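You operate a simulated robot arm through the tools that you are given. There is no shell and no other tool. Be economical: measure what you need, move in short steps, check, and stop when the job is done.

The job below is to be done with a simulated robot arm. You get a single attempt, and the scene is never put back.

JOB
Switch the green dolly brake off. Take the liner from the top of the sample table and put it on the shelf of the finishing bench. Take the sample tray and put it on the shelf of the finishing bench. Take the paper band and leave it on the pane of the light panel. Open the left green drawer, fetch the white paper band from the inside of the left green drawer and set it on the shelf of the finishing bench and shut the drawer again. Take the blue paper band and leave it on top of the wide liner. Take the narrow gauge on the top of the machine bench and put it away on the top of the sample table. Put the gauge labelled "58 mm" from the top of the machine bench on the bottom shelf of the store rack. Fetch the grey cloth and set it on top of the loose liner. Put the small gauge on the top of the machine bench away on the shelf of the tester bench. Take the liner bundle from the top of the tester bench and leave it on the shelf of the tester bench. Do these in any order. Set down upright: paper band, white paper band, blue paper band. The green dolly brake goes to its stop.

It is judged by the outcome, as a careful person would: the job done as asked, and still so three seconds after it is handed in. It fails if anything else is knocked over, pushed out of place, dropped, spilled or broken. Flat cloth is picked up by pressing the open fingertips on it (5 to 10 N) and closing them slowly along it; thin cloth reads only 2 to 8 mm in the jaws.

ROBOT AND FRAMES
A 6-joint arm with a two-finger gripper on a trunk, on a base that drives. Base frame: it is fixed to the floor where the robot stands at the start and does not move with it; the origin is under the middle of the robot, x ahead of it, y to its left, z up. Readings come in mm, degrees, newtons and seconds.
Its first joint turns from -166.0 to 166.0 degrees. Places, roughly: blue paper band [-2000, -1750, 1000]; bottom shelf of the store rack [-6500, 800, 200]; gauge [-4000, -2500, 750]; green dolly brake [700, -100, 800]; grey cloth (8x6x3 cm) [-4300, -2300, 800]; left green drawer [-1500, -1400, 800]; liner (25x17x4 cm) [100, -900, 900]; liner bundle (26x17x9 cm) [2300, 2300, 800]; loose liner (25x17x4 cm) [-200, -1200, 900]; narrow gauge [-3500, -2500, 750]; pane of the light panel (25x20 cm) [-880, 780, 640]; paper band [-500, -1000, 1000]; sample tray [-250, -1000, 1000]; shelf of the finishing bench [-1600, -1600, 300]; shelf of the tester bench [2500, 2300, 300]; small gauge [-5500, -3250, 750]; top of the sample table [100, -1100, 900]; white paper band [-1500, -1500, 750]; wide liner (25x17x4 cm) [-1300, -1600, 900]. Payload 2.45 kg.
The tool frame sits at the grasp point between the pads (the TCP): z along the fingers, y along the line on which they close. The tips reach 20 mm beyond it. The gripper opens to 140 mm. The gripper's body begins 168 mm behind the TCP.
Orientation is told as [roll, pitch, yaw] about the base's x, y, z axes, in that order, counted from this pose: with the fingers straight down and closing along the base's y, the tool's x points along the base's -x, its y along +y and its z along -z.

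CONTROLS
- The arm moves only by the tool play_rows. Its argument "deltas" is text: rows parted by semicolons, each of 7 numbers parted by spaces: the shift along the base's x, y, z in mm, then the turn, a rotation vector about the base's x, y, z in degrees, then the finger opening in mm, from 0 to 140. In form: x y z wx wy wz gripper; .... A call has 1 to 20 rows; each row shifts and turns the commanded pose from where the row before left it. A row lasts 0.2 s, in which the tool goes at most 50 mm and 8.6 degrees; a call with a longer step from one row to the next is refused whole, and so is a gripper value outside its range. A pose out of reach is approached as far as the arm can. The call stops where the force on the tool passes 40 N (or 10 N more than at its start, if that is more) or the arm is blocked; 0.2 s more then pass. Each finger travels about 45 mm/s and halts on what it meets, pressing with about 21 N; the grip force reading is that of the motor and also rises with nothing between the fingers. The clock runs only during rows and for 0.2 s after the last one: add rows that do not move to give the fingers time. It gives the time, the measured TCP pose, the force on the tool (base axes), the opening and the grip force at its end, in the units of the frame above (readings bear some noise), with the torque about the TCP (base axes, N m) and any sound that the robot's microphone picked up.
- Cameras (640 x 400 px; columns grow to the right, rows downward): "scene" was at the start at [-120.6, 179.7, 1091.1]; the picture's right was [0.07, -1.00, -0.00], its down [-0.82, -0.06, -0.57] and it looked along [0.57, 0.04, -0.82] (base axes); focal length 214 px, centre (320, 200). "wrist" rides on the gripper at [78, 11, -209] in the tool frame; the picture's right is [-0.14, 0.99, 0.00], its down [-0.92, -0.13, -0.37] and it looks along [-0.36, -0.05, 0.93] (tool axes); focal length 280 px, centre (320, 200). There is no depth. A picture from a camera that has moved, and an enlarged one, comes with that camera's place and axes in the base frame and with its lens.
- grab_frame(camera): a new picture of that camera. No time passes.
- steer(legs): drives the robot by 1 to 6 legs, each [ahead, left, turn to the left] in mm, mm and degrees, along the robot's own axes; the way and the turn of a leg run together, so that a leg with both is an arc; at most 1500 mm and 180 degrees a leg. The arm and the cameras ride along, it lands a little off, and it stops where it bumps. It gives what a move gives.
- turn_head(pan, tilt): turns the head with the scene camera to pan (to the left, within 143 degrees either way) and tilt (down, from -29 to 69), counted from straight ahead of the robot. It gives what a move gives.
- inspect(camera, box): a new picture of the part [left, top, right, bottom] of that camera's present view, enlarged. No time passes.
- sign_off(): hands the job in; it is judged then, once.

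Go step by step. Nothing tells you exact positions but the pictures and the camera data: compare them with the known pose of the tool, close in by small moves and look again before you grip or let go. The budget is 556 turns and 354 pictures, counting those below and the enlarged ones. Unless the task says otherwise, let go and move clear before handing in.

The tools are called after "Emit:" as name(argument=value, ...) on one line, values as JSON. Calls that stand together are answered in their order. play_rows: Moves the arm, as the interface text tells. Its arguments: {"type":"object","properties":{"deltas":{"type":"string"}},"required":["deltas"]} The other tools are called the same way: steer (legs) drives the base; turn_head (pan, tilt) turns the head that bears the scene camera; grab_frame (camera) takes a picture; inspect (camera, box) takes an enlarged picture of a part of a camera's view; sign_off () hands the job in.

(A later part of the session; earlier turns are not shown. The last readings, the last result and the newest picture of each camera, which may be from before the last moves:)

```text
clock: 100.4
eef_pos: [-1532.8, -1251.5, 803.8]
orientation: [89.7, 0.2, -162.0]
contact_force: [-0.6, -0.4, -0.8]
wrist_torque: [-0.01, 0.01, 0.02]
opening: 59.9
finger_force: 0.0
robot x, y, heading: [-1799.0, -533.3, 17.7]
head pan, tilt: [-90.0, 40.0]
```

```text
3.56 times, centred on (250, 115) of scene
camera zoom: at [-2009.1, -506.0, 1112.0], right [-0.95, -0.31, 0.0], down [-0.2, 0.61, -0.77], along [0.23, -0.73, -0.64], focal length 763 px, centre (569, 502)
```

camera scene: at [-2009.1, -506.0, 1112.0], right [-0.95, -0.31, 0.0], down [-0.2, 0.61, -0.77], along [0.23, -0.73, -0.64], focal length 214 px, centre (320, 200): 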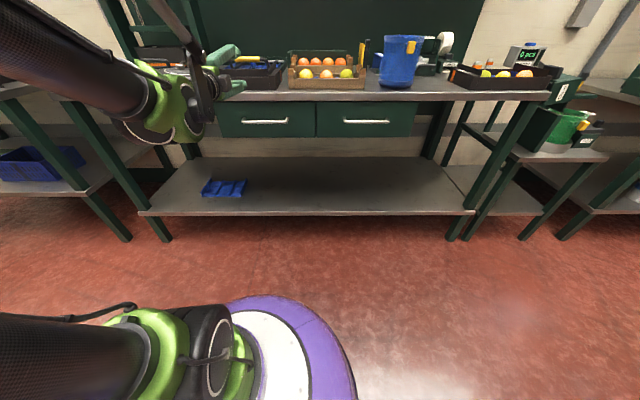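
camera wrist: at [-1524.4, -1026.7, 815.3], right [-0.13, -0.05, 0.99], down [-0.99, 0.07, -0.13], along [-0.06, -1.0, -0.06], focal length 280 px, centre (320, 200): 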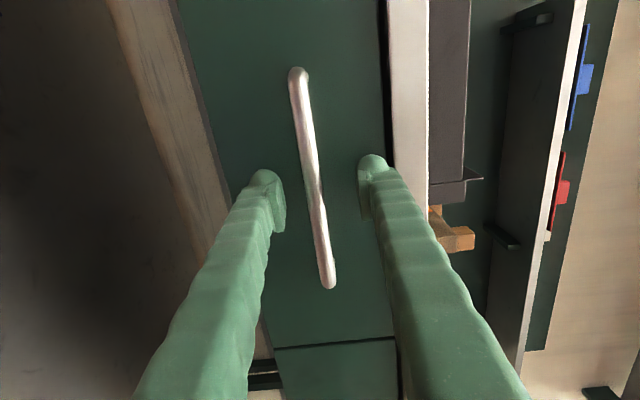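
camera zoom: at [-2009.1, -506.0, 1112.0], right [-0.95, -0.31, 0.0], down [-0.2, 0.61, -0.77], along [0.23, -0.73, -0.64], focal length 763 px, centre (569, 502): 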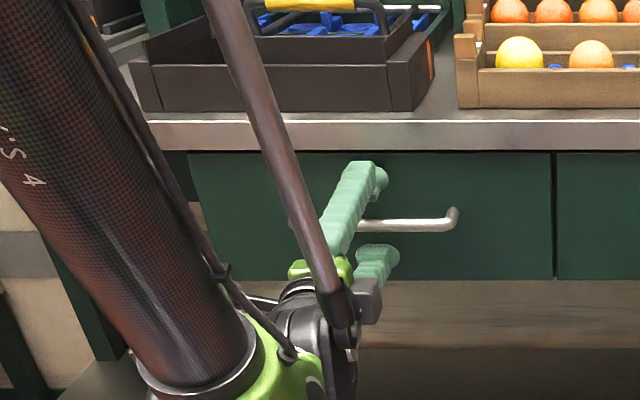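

Emit:
play_rows(deltas="3 -10 -2 0 0 0 60;3 -9.5 0 0 0 0 60")

Emit:
play_rows(deltas="0 0 0 0 0 0 40;0 0 0 0 0 0 20;0 0 0 0 0 0 5;0 0 0 0 0 0 5")

Emit:
grab_frame(camera="wrist")

```text
clock: 101.0
eef_pos: [-1527.1, -1268.7, 802.2]
orientation: [89.9, 0.1, -162.0]
contact_force: [-3.7, 11.0, -1.5]
wrist_torque: [-0.41, -0.15, 0.02]
opening: 60.0
finger_force: 0.2
robot x, y, heading: [-1794.6, -533.7, 18.1]
head pan, tilt: [-90.0, 40.0]
```

```text
clock: 102.0
eef_pos: [-1528.6, -1267.9, 801.4]
orientation: [89.7, 0.1, -162.0]
contact_force: [-11.4, 35.2, -8.5]
wrist_torque: [-1.41, -0.47, 0.09]
opening: 12.2
finger_force: 17.5
robot x, y, heading: [-1797.6, -533.6, 18.1]
head pan, tilt: [-90.0, 40.0]
```

```text
278 pictures are left
camera wrist: at [-1518.9, -1044.1, 813.3], right [-0.13, -0.05, 0.99], down [-0.99, 0.07, -0.13], along [-0.06, -1.0, -0.06], focal length 280 px, centre (320, 200)
```

wrist: 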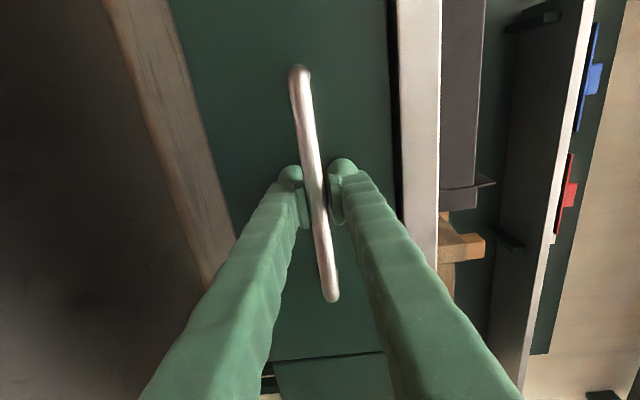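

Emit:
steer(legs=[[0, 240, 0]])

Emit:
grab_frame(camera="scene")

```text
clock: 103.3
eef_pos: [-1565.0, -1158.0, 798.9]
orientation: [89.4, 0.2, -162.2]
contact_force: [0.3, 0.6, 11.9]
wrist_torque: [0.14, 0.21, 0.01]
opening: 7.3
finger_force: 35.4
robot x, y, heading: [-1830.0, -421.6, 18.3]
head pan, tilt: [-90.0, 40.0]
stopped in leg 1: the force on the tool passed its limit at 98 N (the readings are from after the stop); the commanded pose is now the measured one
```

```text
277 pictures are left
camera scene: at [-2044.2, -396.0, 1112.0], right [-0.95, -0.31, 0.0], down [-0.2, 0.61, -0.77], along [0.24, -0.73, -0.64], focal length 214 px, centre (320, 200)
```

scene: 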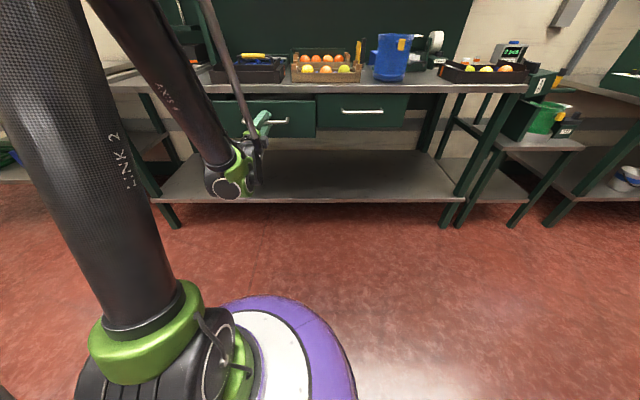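

Emit:
grab_frame(camera="wrist")

Emit:
inspect(camera="scene", box=[180, 60, 360, 170])

```text
276 pictures are left
camera wrist: at [-1555.1, -932.3, 812.6], right [-0.13, -0.05, 0.99], down [-0.99, 0.07, -0.12], along [-0.06, -1.0, -0.06], focal length 280 px, centre (320, 200)
```

wrist: 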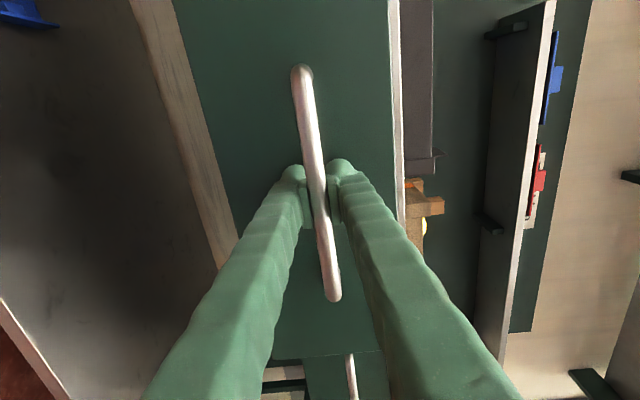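

```text
3.56 times, centred on (270, 115) of scene
camera zoom: at [-2044.2, -396.0, 1112.0], right [-0.95, -0.31, 0.0], down [-0.2, 0.61, -0.77], along [0.24, -0.73, -0.64], focal length 763 px, centre (498, 502)
```

zoom: 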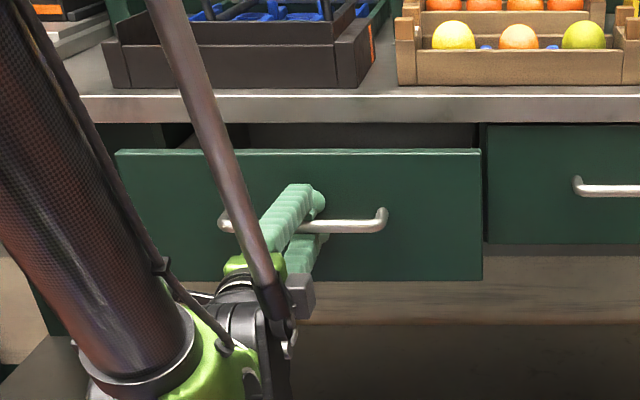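

Emit:
play_rows(deltas="-3 9.5 0 0 0 0 5;-3 9.5 0 0 0 0 5;-3 9.5 0 0 0 0 5")

```text
clock: 104.1
eef_pos: [-1574.6, -1127.2, 798.8]
orientation: [89.4, 0.1, -162.2]
contact_force: [-2.2, 1.1, 20.6]
wrist_torque: [0.28, 0.21, 0.05]
opening: 7.3
finger_force: 35.6
robot x, y, heading: [-1835.1, -423.3, 17.8]
head pan, tilt: [-90.0, 40.0]
```

Emit:
play_rows(deltas="-4 12.5 0 0 0 0 5;-4 12.5 0 0 0 0 5;-4 12.5 0 0 0 0 5;-4 12.5 0 0 0 0 5;-4 12.5 0 0 0 0 5")

Emit:
inspect(camera="scene", box=[180, 60, 360, 170])

```text
clock: 105.3
eef_pos: [-1593.1, -1064.7, 799.1]
orientation: [89.3, 0.1, -162.1]
contact_force: [-7.7, -1.0, 9.1]
wrist_torque: [0.09, 0.15, 0.11]
opening: 7.2
finger_force: 36.0
robot x, y, heading: [-1834.7, -421.1, 18.0]
head pan, tilt: [-90.0, 40.0]
```

```text
3.56 times, centred on (270, 115) of scene
camera zoom: at [-2044.4, -396.0, 1111.9], right [-0.95, -0.31, 0.0], down [-0.2, 0.61, -0.77], along [0.24, -0.73, -0.64], focal length 763 px, centre (498, 502)
```

zoom: 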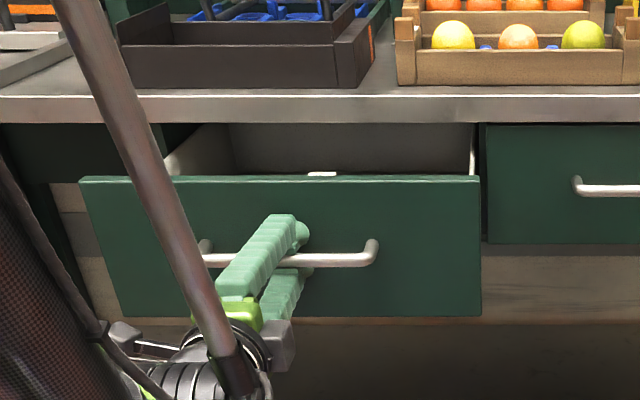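

Emit:
play_rows(deltas="-4 12.5 0 0 0 0 5;-4 12.5 0 0 0 0 5;-4 12.5 0 0 0 0 5;-4 12.5 0 0 0 0 5")

Emit:
inspect(camera="scene", box=[180, 60, 360, 170])

```text
clock: 106.3
eef_pos: [-1610.7, -1014.6, 800.1]
orientation: [89.5, 0.1, -162.1]
contact_force: [-14.4, -4.2, 21.1]
wrist_torque: [0.31, 0.23, 0.15]
opening: 7.2
finger_force: 35.3
robot x, y, heading: [-1833.8, -421.8, 17.9]
head pan, tilt: [-90.0, 40.0]
```

```text
3.56 times, centred on (270, 115) of scene
camera zoom: at [-2044.7, -395.8, 1111.9], right [-0.95, -0.31, 0.0], down [-0.2, 0.61, -0.77], along [0.24, -0.73, -0.64], focal length 763 px, centre (498, 502)
```

zoom: 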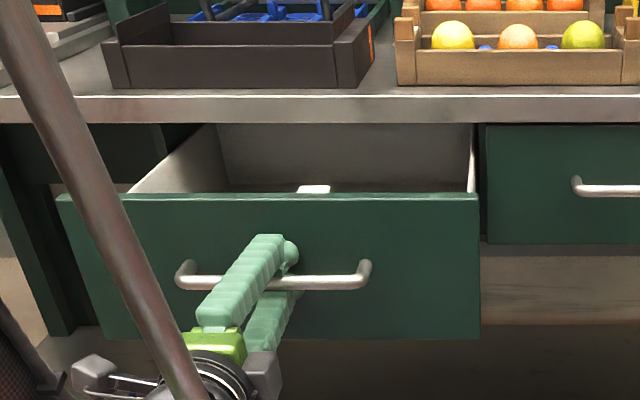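

Emit:
play_rows(deltas="0 0 0 0 0 0 30;0 0 0 0 0 0 60;0 0 0 0 0 0 70")

Emit:
steer(legs=[[0, 130, 0]])

Emit:
grab_frame(camera="wrist")

```text
clock: 107.1
eef_pos: [-1610.2, -1016.4, 798.7]
orientation: [89.3, 0.1, -162.0]
contact_force: [0.3, 0.2, 1.0]
wrist_torque: [-0.01, 0.01, 0.01]
opening: 69.9
finger_force: 0.0
robot x, y, heading: [-1831.6, -424.8, 17.7]
head pan, tilt: [-90.0, 40.0]
```

```text
clock: 107.8
eef_pos: [-1609.9, -1015.0, 798.8]
orientation: [89.3, 0.0, -162.1]
contact_force: [0.3, 0.3, -0.3]
wrist_torque: [0.0, -0.01, 0.01]
opening: 69.8
finger_force: 0.0
robot x, y, heading: [-1834.3, -423.1, 17.8]
head pan, tilt: [-90.0, 40.0]
stopped in leg 1: the robot was blocked; the commanded pose is now the measured one
```

```text
272 pictures are left
camera wrist: at [-1600.6, -791.2, 812.1], right [-0.13, -0.05, 0.99], down [-0.99, 0.07, -0.12], along [-0.06, -1.0, -0.06], focal length 280 px, centre (320, 200)
```

wrist: 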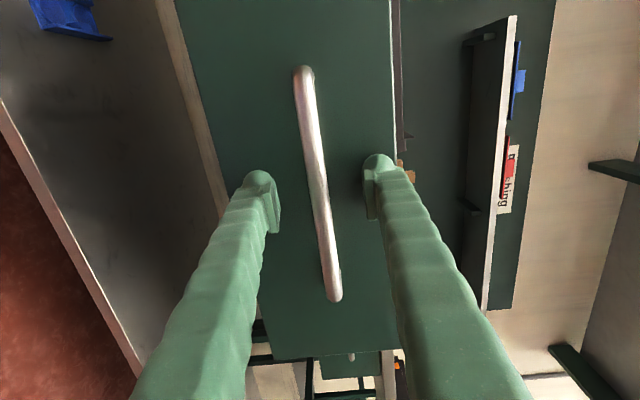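

Emit:
turn_head(pan=90, tilt=45)

Emit:
grab_frame(camera="scene")

```text
clock: 110.5
eef_pos: [-1609.5, -1013.9, 799.2]
orientation: [89.3, 0.0, -162.1]
contact_force: [-0.2, 0.7, 0.1]
wrist_torque: [0.0, 0.02, -0.02]
opening: 70.2
finger_force: 0.1
robot x, y, heading: [-1833.9, -423.4, 18.0]
head pan, tilt: [90.0, 45.0]
```

```text
271 pictures are left
camera scene: at [-2095.1, -237.9, 1104.7], right [0.95, 0.31, 0.0], down [0.22, -0.67, -0.71], along [-0.22, 0.67, -0.71], focal length 214 px, centre (320, 200)
```

scene: 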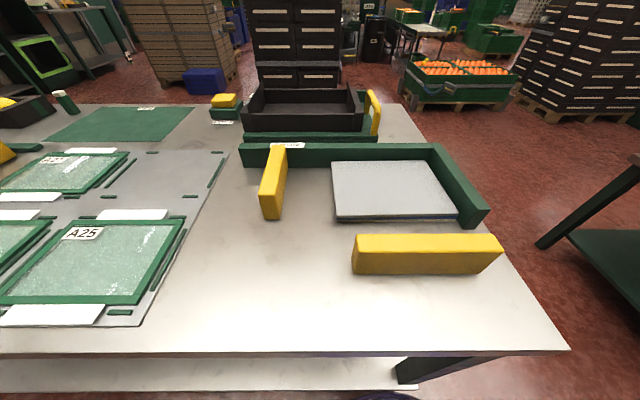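

Emit:
play_rows(deltas="-3 9.5 0 0 0 0 70;-3 9.5 0 0 0 0 70;-3 9.5 0 0 0 0 70;-3 9.5 0 0 0 0 70;-3 9.5 0 0 0 0 70")

```text
clock: 111.7
eef_pos: [-1624.6, -967.7, 798.7]
orientation: [89.3, 0.0, -161.9]
contact_force: [0.0, 0.4, 0.4]
wrist_torque: [-0.02, 0.01, 0.02]
opening: 70.0
finger_force: 0.0
robot x, y, heading: [-1830.8, -426.3, 18.2]
head pan, tilt: [90.0, 45.0]
```

Emit:
play_rows(deltas="0 0 45 0 0 0 70;0 0 45 0 0 0 70;0 0 45 0 0 0 60;0 0 45 -2.53 7.8 0 40;0 0 30 -2.53 7.8 0 40;0 0 20 -2.53 7.8 0 40;0 0 20 -2.53 7.8 0 40;0 0 10 -2.53 7.8 0 40;0 0 10 -2.53 7.8 0 40;0 0 10 -2.53 7.8 0 40;0 0 0 -2.53 7.8 0 40;0 0 0 -2.53 7.8 0 40;0 0 0 -2.53 7.8 0 40;0 0 0 -2.45 7.6 0 40")

Emit:
play_rows(deltas="3 -9 0 7.8 2.53 0 40;3 -9 0 7.8 2.53 0 40;3 -9 0 7.8 2.53 0 40;3 -9 0 7.8 2.53 0 40;3 -9 0 7.8 2.53 0 40;3 -9 0 7.8 2.53 0 40;0 0 0 7.8 2.53 0 40;0 0 0 7.8 2.53 0 40;0 0 0 7.8 2.53 0 40;0 0 0 7.8 2.53 0 40;0 0 0 7.6 2.45 0 40")

Emit:
grab_frame(camera="wrist")

```text
clock: 114.7
eef_pos: [-1625.4, -968.3, 1079.1]
orientation: [-92.5, -89.9, 19.7]
contact_force: [-0.5, -0.9, 0.2]
wrist_torque: [0.04, -0.04, 0.0]
opening: 39.8
finger_force: 0.0
robot x, y, heading: [-1835.7, -424.0, 17.8]
head pan, tilt: [90.0, 45.0]
```

```text
clock: 117.1
eef_pos: [-1616.8, -1019.7, 1082.4]
orientation: [-2.2, -5.2, -72.1]
contact_force: [-0.5, 0.7, 0.3]
wrist_torque: [-0.07, -0.02, -0.03]
opening: 40.2
finger_force: 0.1
out of reach, approached as far as the arm can: row 1
robot x, y, heading: [-1834.3, -427.4, 17.7]
head pan, tilt: [90.0, 45.0]
```

```text
270 pictures are left
camera wrist: at [-1628.9, -921.0, 1282.9], right [0.99, 0.17, -0.03], down [0.16, -0.88, 0.45], along [0.05, -0.45, -0.89], focal length 280 px, centre (320, 200)
```

wrist: 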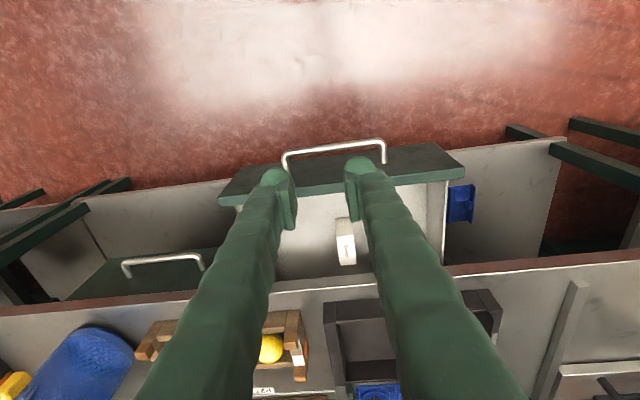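

Emit:
inspect(camera="wrist", box=[270, 180, 450, 290])

```text
3.56 times, centred on (360, 235) of wrist
camera zoom: at [-1628.9, -921.0, 1282.9], right [0.99, 0.17, -0.03], down [0.16, -0.88, 0.45], along [0.05, -0.45, -0.89], focal length 997 px, centre (178, 76)
```

zoom: 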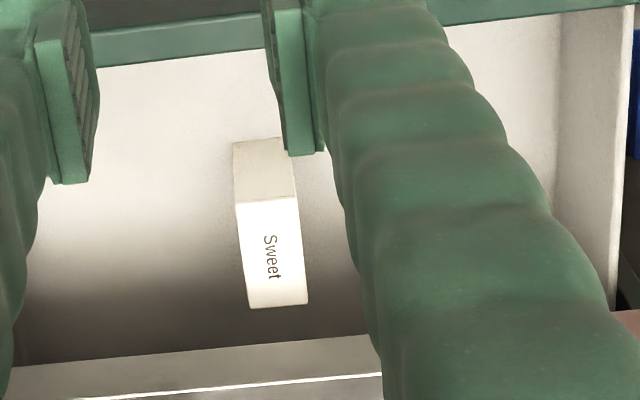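

Emit:
play_rows(deltas="10 -24 -10 -7.6 -2.47 0 70;10 -24 -10 -7.6 -2.47 0 70;10 -24 -30 -7.6 -2.47 0 70;10 -24 -40 -7.6 -2.47 0 70;9 -25 -40 -7.6 -2.47 0 70;0 0 -40 0 0 0 70")

Emit:
grab_frame(camera="wrist")

```text
clock: 118.5
eef_pos: [-1567.9, -1141.8, 913.0]
orientation: [-2.2, -45.1, -72.2]
contact_force: [0.5, -0.4, 0.6]
wrist_torque: [-0.02, 0.02, 0.01]
opening: 70.1
finger_force: 0.1
robot x, y, heading: [-1833.2, -423.1, 17.8]
head pan, tilt: [90.0, 45.0]
```

```text
268 pictures are left
camera wrist: at [-1613.3, -941.3, 1002.7], right [0.98, 0.18, 0.07], down [0.01, -0.4, 0.92], along [0.2, -0.9, -0.39], focal length 280 px, centre (320, 200)
```

wrist: 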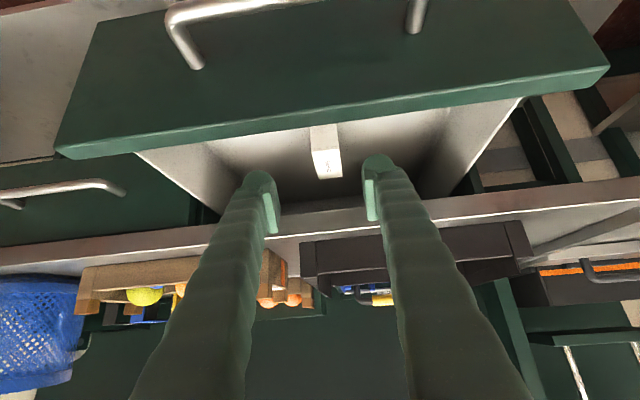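

Emit:
play_rows(deltas="6.4 -18.3 -22 0 0 0 70;6.4 -18.3 -22 0 0 0 70;6.4 -18.3 -22 0 0 0 70;6.4 -18.3 -22 0 0 0 70")

Emit:
grab_frame(camera="wrist")

```text
clock: 119.5
eef_pos: [-1543.4, -1215.8, 823.9]
orientation: [-2.2, -45.1, -72.2]
contact_force: [0.0, 0.2, 0.0]
wrist_torque: [-0.03, -0.02, -0.03]
opening: 70.1
finger_force: 0.0
robot x, y, heading: [-1834.6, -421.1, 17.8]
head pan, tilt: [90.0, 45.0]
```

```text
267 pictures are left
camera wrist: at [-1587.7, -1014.9, 914.9], right [0.98, 0.18, 0.07], down [0.01, -0.4, 0.92], along [0.2, -0.9, -0.39], focal length 280 px, centre (320, 200)
```

wrist: 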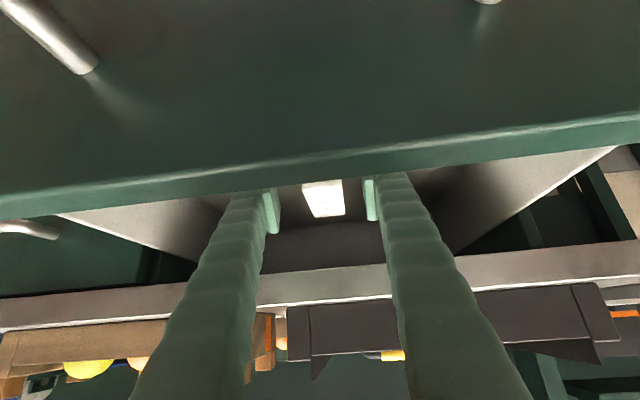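

Emit:
play_rows(deltas="6 -18 -20 0 0 0 70;0 0 0 0 0 0 45;0 0 0 0 0 0 25;0 0 0 0 0 0 15;0 0 0 0 0 0 15")

Emit:
grab_frame(camera="wrist")

```text
clock: 120.7
eef_pos: [-1537.0, -1232.9, 803.9]
orientation: [-2.2, -45.1, -72.2]
contact_force: [0.0, -0.4, 0.5]
wrist_torque: [0.02, -0.02, -0.03]
opening: 34.3
finger_force: 21.5
robot x, y, heading: [-1831.0, -421.8, 17.8]
head pan, tilt: [90.0, 45.0]
```

```text
266 pictures are left
camera wrist: at [-1581.9, -1033.0, 895.2], right [0.98, 0.18, 0.07], down [0.01, -0.4, 0.92], along [0.2, -0.9, -0.39], focal length 280 px, centre (320, 200)
```

wrist: 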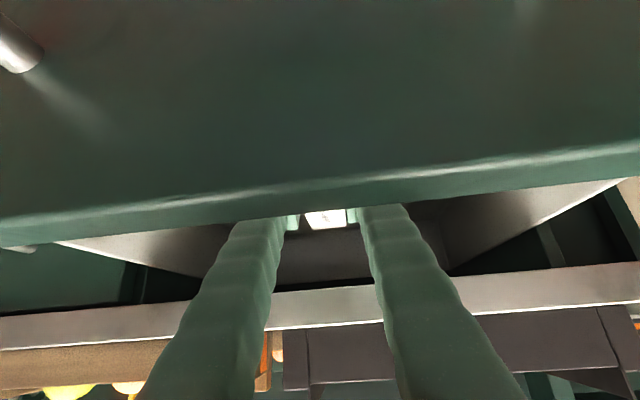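

Emit:
play_rows(deltas="0 0 10 0 0 0 15;-6 18 10 0 0 0 15;-8 25 5 0 0 0 15;-8 25 10 0 0 0 15;0 0 40 0 0 0 15;0 0 45 0 0 0 15;0 0 45 0 0 0 15;0 0 45 0 0 0 15;0 0 45 0 0 0 15")

Emit:
grab_frame(camera="wrist")

```text
clock: 122.7
eef_pos: [-1558.3, -1165.0, 1060.6]
orientation: [-2.2, -45.2, -72.1]
contact_force: [0.3, -0.3, -0.3]
wrist_torque: [0.04, -0.02, 0.0]
opening: 34.3
finger_force: 20.6
robot x, y, heading: [-1832.6, -421.7, 18.0]
head pan, tilt: [90.0, 45.0]
```

```text
265 pictures are left
camera wrist: at [-1603.7, -964.5, 1151.3], right [0.98, 0.18, 0.07], down [0.01, -0.4, 0.92], along [0.2, -0.9, -0.39], focal length 280 px, centre (320, 200)
```

wrist: 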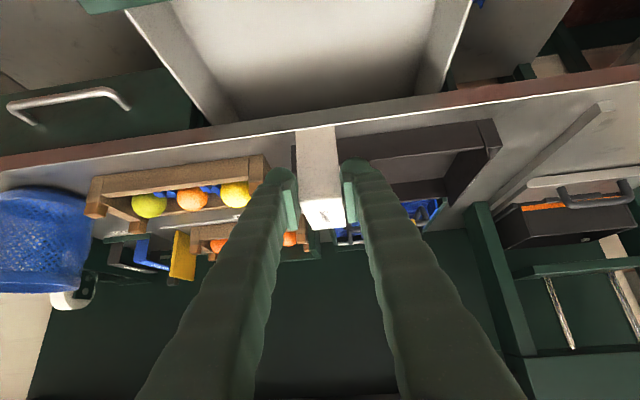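

Emit:
play_rows(deltas="-10 32 0 0 0 0 15;-10 32 0 0 0 0 15")

Emit:
steer(legs=[[617, 0, 0], [0, -70, 0]])

Emit:
turn_head(pan=-90, tilt=40)

Emit:
grab_frame(camera="scene")

```text
clock: 123.3
eef_pos: [-1577.8, -1101.4, 1060.8]
orientation: [-2.2, -45.1, -72.2]
contact_force: [-0.5, -0.2, 0.0]
wrist_torque: [0.04, 0.02, -0.02]
opening: 34.5
finger_force: 20.7
robot x, y, heading: [-1832.8, -418.7, 18.0]
head pan, tilt: [90.0, 45.0]
```

```text
clock: 127.4
eef_pos: [-965.8, -975.0, 1060.1]
orientation: [-2.3, -45.2, -71.8]
contact_force: [0.1, 0.9, -0.8]
wrist_torque: [0.02, 0.02, 0.0]
opening: 34.4
finger_force: 21.2
robot x, y, heading: [-1228.7, -302.3, 18.4]
head pan, tilt: [90.0, 45.0]
```

```text
clock: 130.1
eef_pos: [-967.1, -975.5, 1060.4]
orientation: [-2.2, -45.2, -71.8]
contact_force: [-0.7, -0.8, -0.5]
wrist_torque: [0.0, -0.01, 0.02]
opening: 34.3
finger_force: 21.0
robot x, y, heading: [-1226.0, -298.3, 18.1]
head pan, tilt: [-90.0, 40.0]
```

```text
264 pictures are left
camera scene: at [-1436.6, -273.6, 1112.0], right [-0.95, -0.31, 0.0], down [-0.2, 0.61, -0.77], along [0.24, -0.73, -0.64], focal length 214 px, centre (320, 200)
```

scene: 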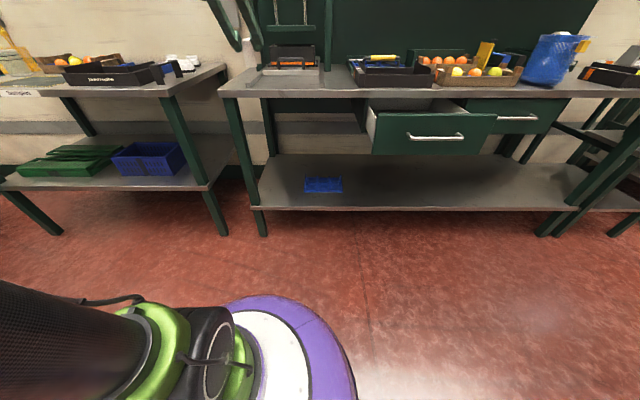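

Emit:
play_rows(deltas="-12 -4 -46 0 0 0 15;-12 -4 -46 0 0 0 15;0 0 -48 0 0 0 15;0 0 -48 0 0 0 15;0 0 -48 0 0 0 15;0 0 -48 0 0 0 15;0 0 -48 0 0 0 15;0 0 -48 0 0 0 15;0 0 -48 0 0 0 15;0 0 -48 0 0 0 15;9.3 -28.5 -35 0 0 0 15;9.3 -28.5 -35 0 0 0 15;9.3 -28.5 -35 0 0 0 15;9.3 -28.5 -35 0 0 0 15")

Emit:
grab_frame(camera="wrist")

Emit:
grab_frame(camera="scene")

```text
clock: 133.1
eef_pos: [-953.5, -1097.1, 444.8]
orientation: [-2.2, -45.2, -71.8]
contact_force: [-0.7, 0.3, -0.1]
wrist_torque: [-0.01, 0.0, -0.01]
opening: 34.0
finger_force: 20.7
robot x, y, heading: [-1228.7, -302.4, 18.3]
head pan, tilt: [-90.0, 40.0]
```

```text
263 pictures are left
camera wrist: at [-999.6, -896.9, 534.9], right [0.98, 0.19, 0.07], down [0.01, -0.4, 0.92], along [0.2, -0.9, -0.39], focal length 280 px, centre (320, 200)
```

wrist: 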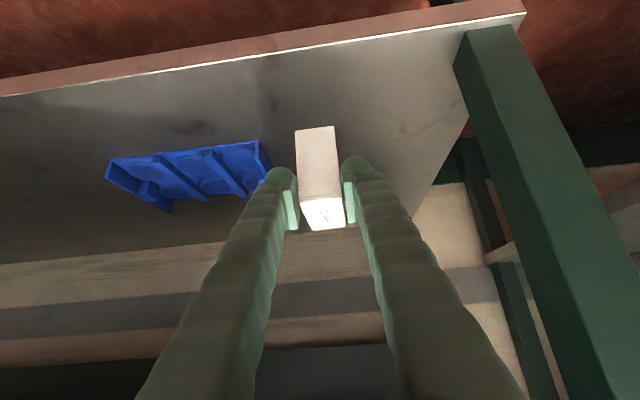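

```text
262 pictures are left
camera scene: at [-1436.6, -273.7, 1112.0], right [-0.95, -0.31, 0.0], down [-0.2, 0.61, -0.77], along [0.24, -0.73, -0.64], focal length 214 px, centre (320, 200)
```

scene: 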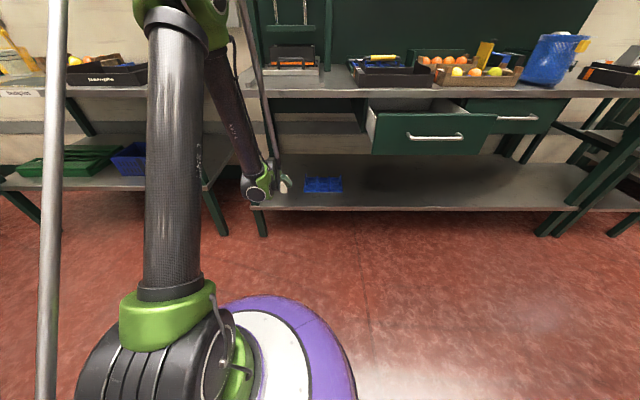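

Emit:
play_rows(deltas="8.7 -26.6 -25 0 0 0 15;8.7 -26.6 -25 0 0 0 15;8.7 -26.6 -25 0 0 0 15;0 0 -6 0 0 0 15;0 0 -6 0 0 0 15")

Emit:
grab_frame(camera="wrist")

```text
clock: 134.3
eef_pos: [-926.4, -1177.4, 356.7]
orientation: [-2.2, -45.1, -71.7]
contact_force: [0.1, 0.2, 0.1]
wrist_torque: [0.03, 0.01, 0.03]
opening: 34.6
finger_force: 21.2
robot x, y, heading: [-1225.0, -305.3, 18.4]
head pan, tilt: [-90.0, 40.0]
```

```text
261 pictures are left
camera wrist: at [-973.0, -976.4, 448.6], right [0.98, 0.19, 0.07], down [0.01, -0.4, 0.92], along [0.2, -0.9, -0.4], focal length 280 px, centre (320, 200)
```

wrist: 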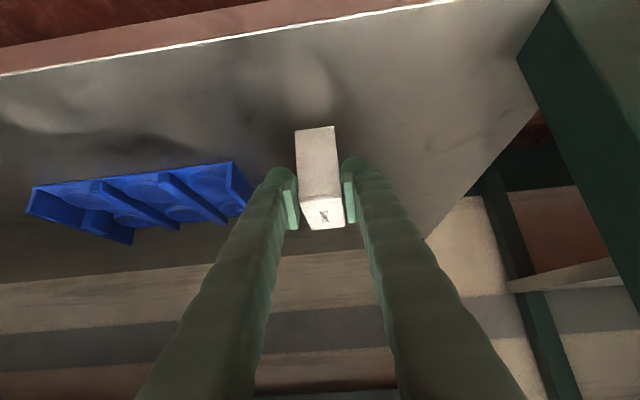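

Emit:
play_rows(deltas="0 0 -4 0 0 0 15;0 0 -4 0 0 0 15;0 0 -4 0 0 0 15;0 0 -4 0 0 0 15;0 0 -4 0 0 0 15")

```text
clock: 135.5
eef_pos: [-927.2, -1177.6, 337.9]
orientation: [-2.2, -45.2, -71.8]
contact_force: [0.0, -0.3, 17.0]
wrist_torque: [-0.06, -0.16, 0.0]
opening: 33.9
finger_force: 20.4
robot x, y, heading: [-1224.9, -300.7, 18.3]
head pan, tilt: [-90.0, 40.0]
```

Emit:
play_rows(deltas="0 0 0 0 0 0 36;0 0 0 0 0 0 45;0 0 0 0 0 0 55;0 0 0 0 0 0 60;-3 10 10 0 0 0 60;-6 18 18 0 0 0 60;-8 24 24 0 0 0 60;-8 24 24 0 0 0 60")

Emit:
grab_frame(camera="wrist")

```text
clock: 137.3
eef_pos: [-951.7, -1103.1, 414.4]
orientation: [-2.2, -45.1, -71.8]
contact_force: [1.0, -1.7, -0.2]
wrist_torque: [0.04, -0.01, 0.0]
opening: 59.9
finger_force: 0.1
robot x, y, heading: [-1225.2, -299.6, 18.2]
head pan, tilt: [-90.0, 40.0]
```

```text
260 pictures are left
camera wrist: at [-997.9, -903.5, 506.6], right [0.98, 0.19, 0.07], down [0.01, -0.4, 0.91], along [0.2, -0.89, -0.4], focal length 280 px, centre (320, 200)
```

wrist: 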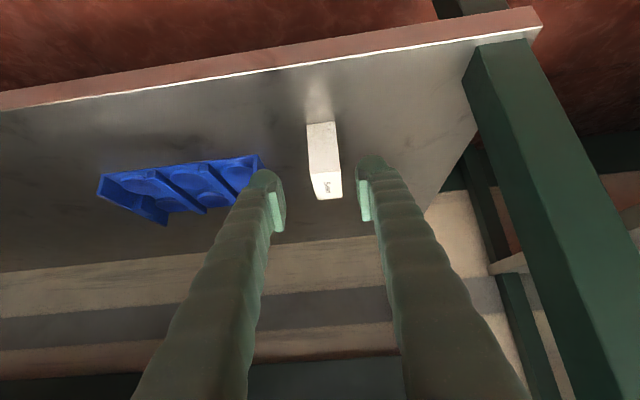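

Emit:
play_rows(deltas="-9.3 28.5 35 0 0 0 40;-9.3 28.5 35 0 0 0 10;-9.3 28.5 35 0 0 0 0;-5 15 45 0 0 0 0;0 0 48 0 0 0 0;0 0 48 0 0 0 0;0 0 48 0 0 0 0;0 0 48 0 0 0 0;0 0 48 0 0 0 0;0 0 48 0 0 0 0;0 0 48 0 0 0 0;0 0 48 0 0 0 0;0 0 48 0 0 0 0")

Emit:
steer(legs=[[-610, 50, 0]])

Emit:
grab_frame(camera="scene")

```text
clock: 140.1
eef_pos: [-984.2, -1001.0, 996.3]
orientation: [-2.2, -45.3, -71.9]
contact_force: [0.4, 0.3, 1.3]
wrist_torque: [-0.03, -0.04, -0.01]
opening: 0.0
finger_force: 20.8
robot x, y, heading: [-1226.9, -298.9, 18.2]
head pan, tilt: [-90.0, 40.0]
```

```text
clock: 143.5
eef_pos: [-1577.7, -1145.0, 995.2]
orientation: [-2.2, -45.1, -71.6]
contact_force: [-0.1, -0.6, 0.6]
wrist_torque: [0.02, -0.03, -0.02]
opening: 0.0
finger_force: 21.1
robot x, y, heading: [-1819.8, -440.9, 18.6]
head pan, tilt: [-90.0, 40.0]
```

```text
259 pictures are left
camera scene: at [-2032.1, -419.6, 1112.0], right [-0.95, -0.32, 0.0], down [-0.2, 0.61, -0.77], along [0.24, -0.73, -0.64], focal length 214 px, centre (320, 200)
```

scene: 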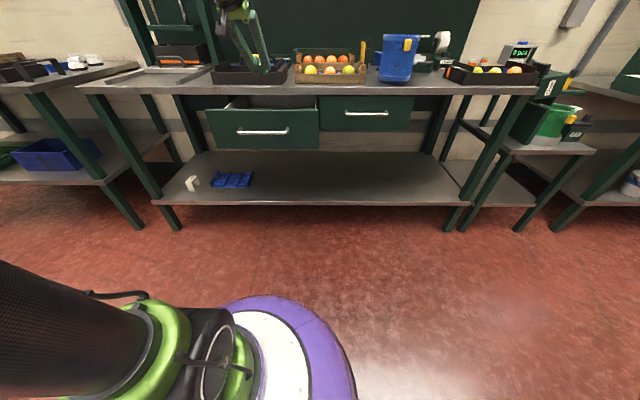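

Emit:
play_rows(deltas="-11 34 0 -7.13 -2.32 0 0;-11 34 0 -7.13 -2.32 0 0;-11 34 0 -7.13 -2.32 0 0;-11 34 0 -7.13 -2.32 0 0;0 0 0 -7.13 -2.32 0 0;0 0 0 -7.13 -2.32 0 0;0 0 -47 0 0 0 0;0 0 -47 0 0 0 0;0 0 -47 0 0 0 0;0 0 -47 0 0 0 0;0 0 -47 0 0 0 0")

Emit:
grab_frame(camera="wrist")

```text
clock: 145.9
eef_pos: [-1621.0, -1011.1, 799.6]
orientation: [-87.2, -89.6, 13.2]
contact_force: [0.5, 2.0, 0.4]
wrist_torque: [0.03, -0.02, 0.01]
opening: 0.1
finger_force: 21.1
out of reach, approached as far as the arm can: row 7, 11
robot x, y, heading: [-1819.2, -447.0, 18.4]
head pan, tilt: [-90.0, 40.0]
```

```text
258 pictures are left
camera wrist: at [-1670.0, -805.3, 721.7], right [0.95, 0.28, 0.13], down [-0.22, 0.32, 0.92], along [0.21, -0.91, 0.37], focal length 280 px, centre (320, 200)
```

wrist: 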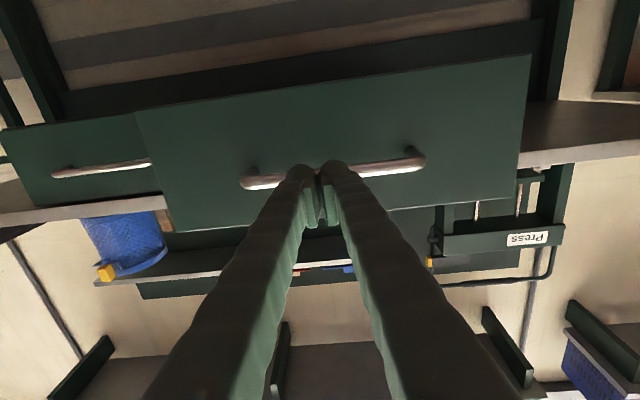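

Emit:
play_rows(deltas="6.2 -19 0 0 0 0 0;6.2 -19 0 0 0 0 0;6.2 -19 0 0 0 0 0;6.2 -19 0 0 0 0 0;6.2 -19 0 0 0 0 0")

Emit:
grab_frame(camera="wrist")

```text
clock: 147.1
eef_pos: [-1590.3, -1105.8, 799.4]
orientation: [-123.9, -89.7, 50.0]
contact_force: [-0.4, -0.1, 0.1]
wrist_torque: [0.0, -0.02, -0.01]
opening: 0.0
finger_force: 21.0
robot x, y, heading: [-1821.4, -442.8, 18.5]
head pan, tilt: [-90.0, 40.0]
```

```text
257 pictures are left
camera wrist: at [-1638.8, -901.0, 720.3], right [0.95, 0.28, 0.13], down [-0.22, 0.32, 0.92], along [0.21, -0.91, 0.37], focal length 280 px, centre (320, 200)
```

wrist: 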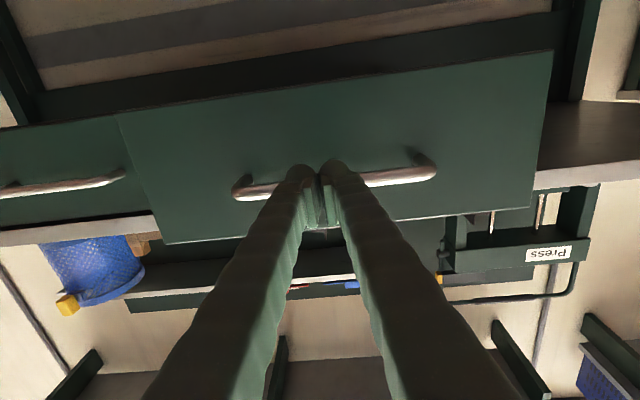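

Emit:
play_rows(deltas="6.2 -19 0 0 0 0 0;6.2 -19 0 0 0 0 0;6.2 -19 0 0 0 0 0;6.2 -19 0 0 0 0 0;6.2 -19 0 0 0 0 0;6.2 -19 0 0 0 0 0;6.2 -19 0 0 0 0 0;3 -9 0 0 0 0 0;3 -9 0 0 0 0 0;3 -9 0 0 0 0 0;3 -9 0 0 0 0 0;3 -9 0 0 0 0 0")

Emit:
inspect(camera="scene", box=[180, 60, 440, 170])

```text
clock: 148.7
eef_pos: [-1550.9, -1228.0, 800.1]
orientation: [-118.7, -89.6, 44.9]
contact_force: [-3.6, 8.4, -0.5]
wrist_torque: [0.01, 0.02, 0.06]
opening: 0.0
finger_force: 21.0
robot x, y, heading: [-1823.7, -446.4, 18.7]
head pan, tilt: [-90.0, 40.0]
stopped in row 7: the force on the tool passed its limit at 78 N (the readings are from after the stop); the commanded pose is now the measured one
```

```text
2.46 times, centred on (310, 115) of scene
camera zoom: at [-2032.3, -419.1, 1112.0], right [-0.95, -0.32, 0.0], down [-0.2, 0.61, -0.77], along [0.24, -0.73, -0.64], focal length 528 px, centre (345, 409)
```

zoom: 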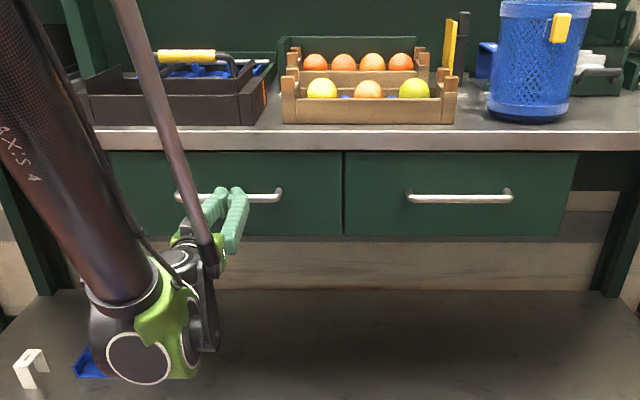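

Emit:
play_rows(deltas="-12 38 0 0 0 0 0;-12 38 0 0 0 0 0;-12 38 10 0 0 0 0;0 0 48 0 0 0 0;0 0 48 0 0 0 0;0 0 48 0 0 0 0;0 0 48 7.8 2.53 0 0;0 0 40 7.8 2.53 0 0;0 0 40 7.8 2.53 0 0;0 0 40 7.8 2.53 0 0;0 0 20 7.8 2.53 0 0;0 0 20 7.8 2.53 0 20;0 0 20 7.8 2.53 0 40;6 -19 20 7.8 2.53 0 40;12 -38 0 0 0 0 40;12 -38 0 0 0 0 40")

Emit:
grab_frame(camera="wrist")

```text
clock: 152.1
eef_pos: [-1463.2, -1167.2, 1183.1]
orientation: [-8.8, -30.1, -71.6]
contact_force: [0.2, 0.6, 0.0]
wrist_torque: [-0.05, -0.06, 0.04]
opening: 39.9
finger_force: 0.0
out of reach, approached as far as the arm can: row 7, 9, 10, 11, 12, 13, 14, 15, 16
robot x, y, heading: [-1822.5, -443.8, 18.7]
head pan, tilt: [-90.0, 40.0]
```

```text
255 pictures are left
camera wrist: at [-1477.1, -990.3, 1319.9], right [0.99, 0.13, -0.06], down [0.13, -0.59, 0.79], along [0.06, -0.79, -0.6], focal length 280 px, centre (320, 200)
```

wrist: 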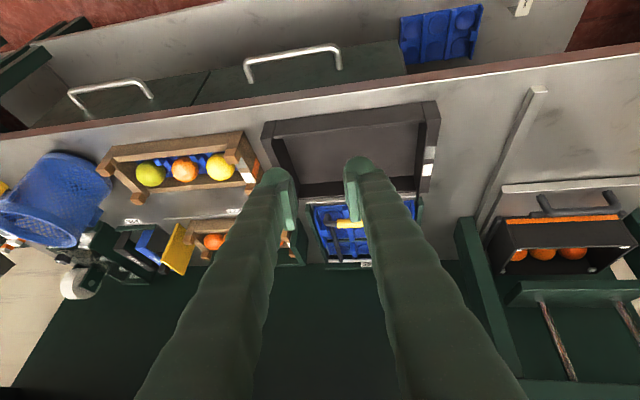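

Emit:
inspect(camera="wrist", box=[70, 120, 330, 300])

Emit:
play_rows(deltas="-20 -20 10 4 4 4 40;-20 -20 10 4 4 0 40;-20 -15 10 0 0 0 40;-20 -15 10 0 0 0 40")

Emit:
grab_frame(camera="wrist")

```text
2.22 times, centred on (200, 210) of wrist
camera zoom: at [-1477.1, -990.3, 1319.9], right [0.99, 0.13, -0.06], down [0.13, -0.59, 0.79], along [0.06, -0.79, -0.6], focal length 623 px, centre (587, 178)
```

zoom: 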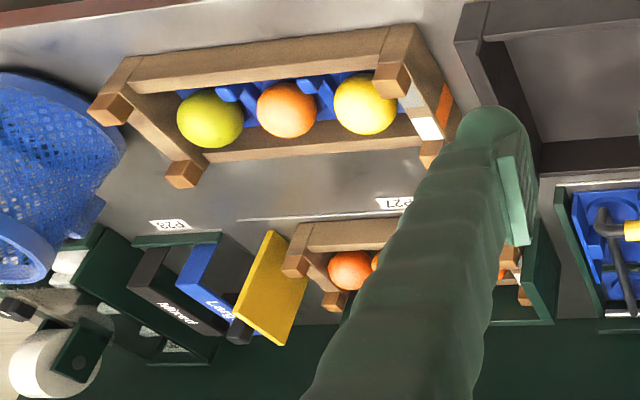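

```text
clock: 153.1
eef_pos: [-1500.8, -1215.8, 1222.9]
orientation: [-16.8, -19.6, -64.6]
contact_force: [0.3, 0.1, 0.4]
wrist_torque: [-0.03, 0.01, 0.0]
opening: 39.9
finger_force: 0.1
out of reach, approached as far as the arm can: row 1, 2, 3, 4
robot x, y, heading: [-1820.5, -444.7, 18.3]
head pan, tilt: [-90.0, 40.0]
```

```text
253 pictures are left
camera wrist: at [-1496.8, -1057.4, 1381.6], right [0.95, 0.2, -0.23], down [0.3, -0.67, 0.68], along [-0.01, -0.71, -0.7], focal length 280 px, centre (320, 200)
```

wrist: 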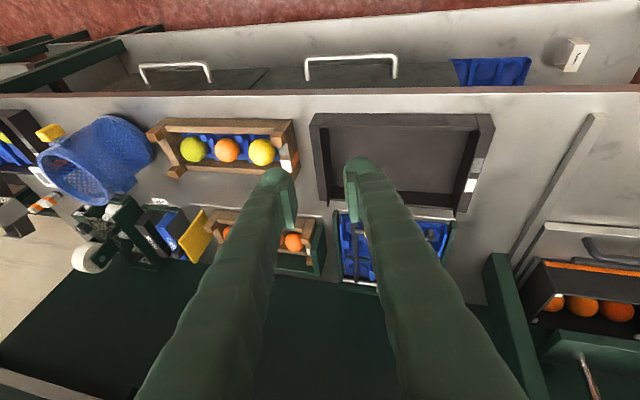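

Emit:
play_rows(deltas="0 10 -30 6.1 -2.05 -1.85 40;0 10 -30 6.1 -2.05 -1.85 40;0 10 -25 6.1 -2.05 -1.85 40;0 0 -15 6.1 -2.05 -1.85 40")

```text
clock: 154.1
eef_pos: [-1507.4, -1188.3, 1124.2]
orientation: [-16.1, -1.3, -70.6]
contact_force: [-0.2, 0.1, 1.3]
wrist_torque: [-0.08, -0.02, 0.02]
opening: 39.9
finger_force: 0.0
out of reach, approached as far as the arm can: row 1, 2, 3, 4
robot x, y, heading: [-1819.0, -439.5, 18.4]
head pan, tilt: [-90.0, 40.0]
```

Emit:
play_rows(deltas="-12 36 -5 2.2 -4.9 0 40;-12 36 -5 2.2 -4.9 0 40;-12 36 -5 2.2 -4.9 0 40;-12 36 -5 0 0 0 40")

Emit:
steer(legs=[[-200, 0, 0], [0, -390, 0]])

Emit:
grab_frame(camera="wrist")

Emit:
grab_frame(camera="scene")

```text
clock: 155.1
eef_pos: [-1565.5, -1051.1, 1102.1]
orientation: [-16.0, -1.8, -70.0]
contact_force: [-0.1, 0.0, -0.2]
wrist_torque: [0.08, 0.06, -0.02]
opening: 40.1
finger_force: 0.0
out of reach, approached as far as the arm can: row 1, 2, 3
robot x, y, heading: [-1820.1, -444.2, 18.5]
head pan, tilt: [-90.0, 40.0]
```

```text
clock: 158.7
eef_pos: [-1635.0, -1482.8, 1102.1]
orientation: [-16.0, -1.8, -70.2]
contact_force: [0.3, 0.1, -0.3]
wrist_torque: [0.0, -0.01, 0.03]
opening: 40.3
finger_force: 0.2
robot x, y, heading: [-1887.9, -877.6, 18.2]
head pan, tilt: [-90.0, 40.0]
```

```text
252 pictures are left
camera wrist: at [-1600.9, -1378.8, 1297.3], right [0.94, 0.19, -0.27], down [0.29, -0.86, 0.42], along [-0.15, -0.47, -0.87], focal length 280 px, centre (320, 200)
```

wrist: 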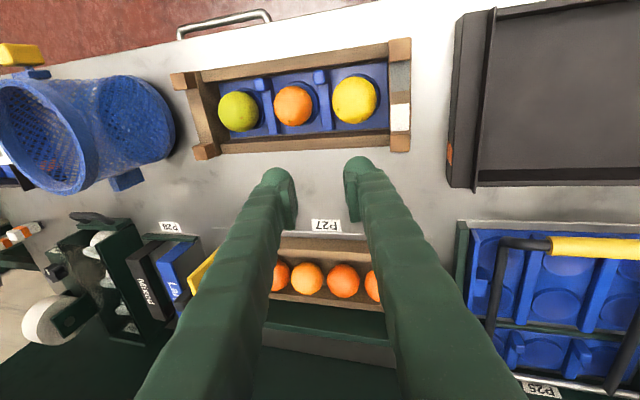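

```text
251 pictures are left
camera scene: at [-2099.6, -850.0, 1112.0], right [-0.95, -0.31, 0.0], down [-0.2, 0.61, -0.77], along [0.24, -0.73, -0.64], focal length 214 px, centre (320, 200)
```

scene: 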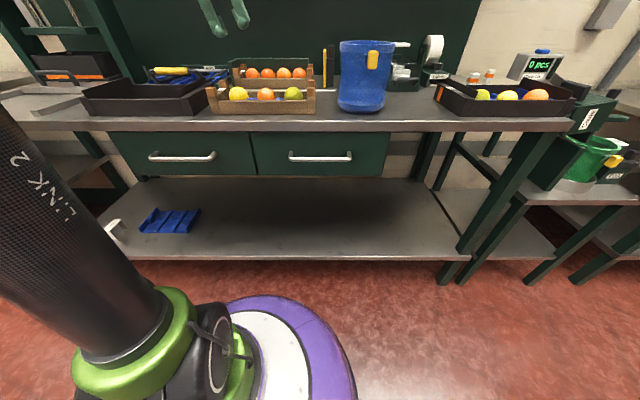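

Emit:
play_rows(deltas="0 0 -10 2.2 -4.9 0 40;0 0 -10 2.2 -4.9 0 40;0 0 -10 2.2 -4.9 0 40")

Emit:
grab_frame(camera="wrist")

```text
clock: 159.5
eef_pos: [-1639.1, -1485.3, 1071.9]
orientation: [-15.9, -2.5, -69.8]
contact_force: [-0.4, -0.2, 0.5]
wrist_torque: [0.02, 0.0, 0.01]
opening: 40.1
finger_force: 0.0
out of reach, approached as far as the arm can: row 1, 2, 3
robot x, y, heading: [-1889.0, -878.1, 18.3]
head pan, tilt: [-90.0, 40.0]
```

```text
250 pictures are left
camera wrist: at [-1606.9, -1378.5, 1266.0], right [0.95, 0.19, -0.27], down [0.29, -0.85, 0.43], along [-0.15, -0.48, -0.86], focal length 280 px, centre (320, 200)
```

wrist: 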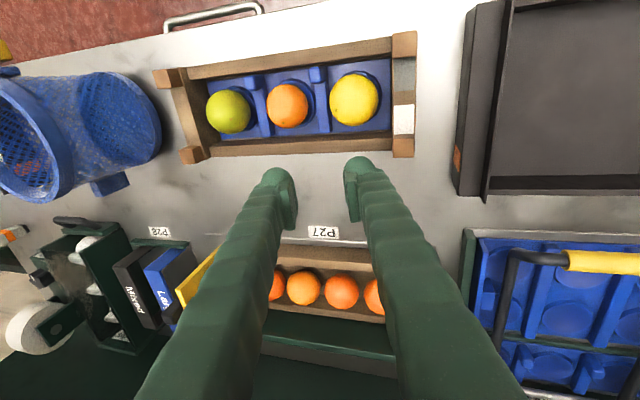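

Emit:
inspect(camera="wrist", box=[30, 200, 270, 370])

Emit:
inspect(camera="wrist", box=[440, 200, 640, 400])

Emit:
inspect(camera="scene", box=[300, 20, 460, 120])

```text
2.35 times, centred on (150, 285) of wrist
camera zoom: at [-1606.9, -1378.5, 1266.0], right [0.95, 0.19, -0.27], down [0.29, -0.85, 0.43], along [-0.15, -0.48, -0.86], focal length 660 px, centre (720, 0)
```

zoom: 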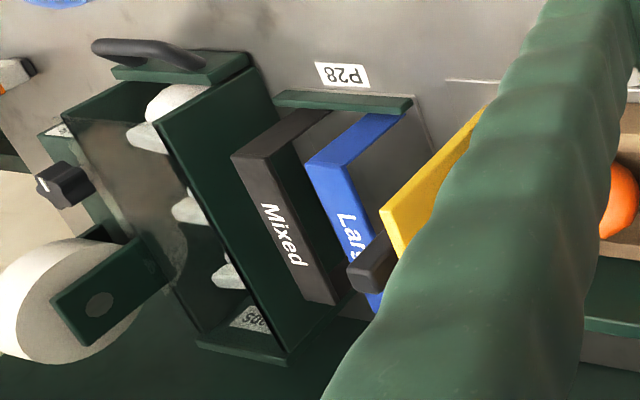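

```text
2.00 times, centred on (540, 300) of wrist
camera zoom: at [-1606.9, -1378.5, 1266.0], right [0.95, 0.19, -0.27], down [0.29, -0.85, 0.43], along [-0.15, -0.48, -0.86], focal length 561 px, centre (-120, 0)
```

zoom: 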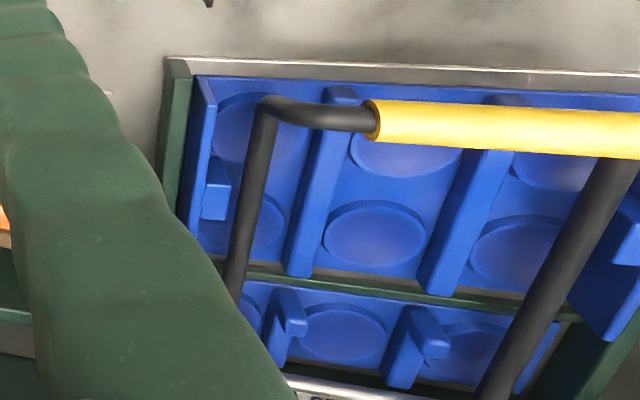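

```text
4.00 times, centred on (380, 70) of scene
camera zoom: at [-2099.6, -850.0, 1112.0], right [-0.95, -0.31, 0.0], down [-0.2, 0.61, -0.77], along [0.24, -0.73, -0.64], focal length 858 px, centre (80, 720)
```

zoom: 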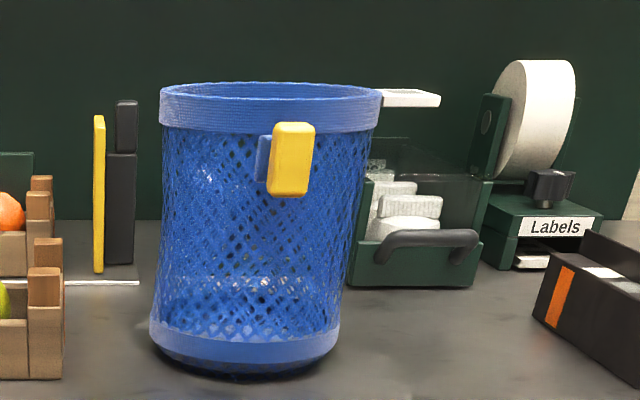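

Emit:
steer(legs=[[0, 370, 0]])

Emit:
play_rows(deltas="0 0 0 -2.3 7.1 0 40;0 0 0 -2.3 7.1 0 40;0 0 0 -2.3 7.1 0 40;0 0 0 -2.3 7.1 0 40;0 0 0 -7.1 -2.3 0 40;0 0 0 -7.1 -2.3 0 40;0 0 0 -7.1 -2.3 0 40;0 0 0 -7.1 -2.3 0 40;0 0 0 -7.1 -2.3 0 40;0 0 0 -7.1 -2.3 0 40;0 0 0 -7.1 -2.3 0 40;0 0 0 -7.1 -2.3 0 40")

Emit:
grab_frame(camera="scene")

```text
clock: 161.9
eef_pos: [-1753.2, -1135.9, 1070.8]
orientation: [-15.9, -2.6, -69.8]
contact_force: [-1.0, 0.1, -0.6]
wrist_torque: [-0.02, 0.01, 0.02]
opening: 39.9
finger_force: 0.0
robot x, y, heading: [-2005.0, -528.7, 18.3]
head pan, tilt: [-90.0, 40.0]
```

```text
clock: 164.5
eef_pos: [-1753.7, -1136.7, 1072.3]
orientation: [-51.6, -60.7, -65.2]
contact_force: [-0.8, 0.7, -0.2]
wrist_torque: [0.03, 0.0, -0.04]
opening: 40.1
finger_force: 0.0
robot x, y, heading: [-2004.3, -525.6, 18.1]
head pan, tilt: [-90.0, 40.0]
```

```text
246 pictures are left
camera scene: at [-2214.6, -502.1, 1112.0], right [-0.95, -0.31, 0.0], down [-0.2, 0.61, -0.77], along [0.24, -0.73, -0.64], focal length 214 px, centre (320, 200)
```

scene: 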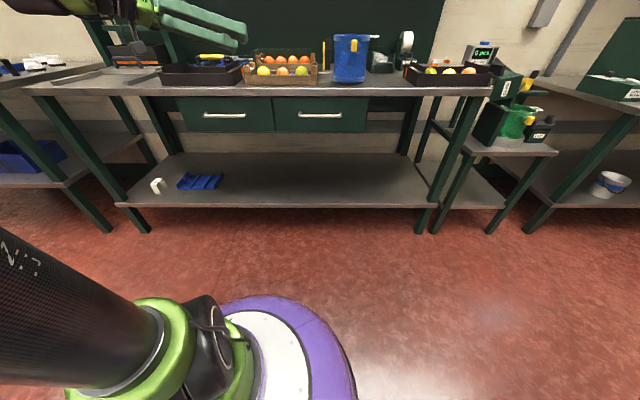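

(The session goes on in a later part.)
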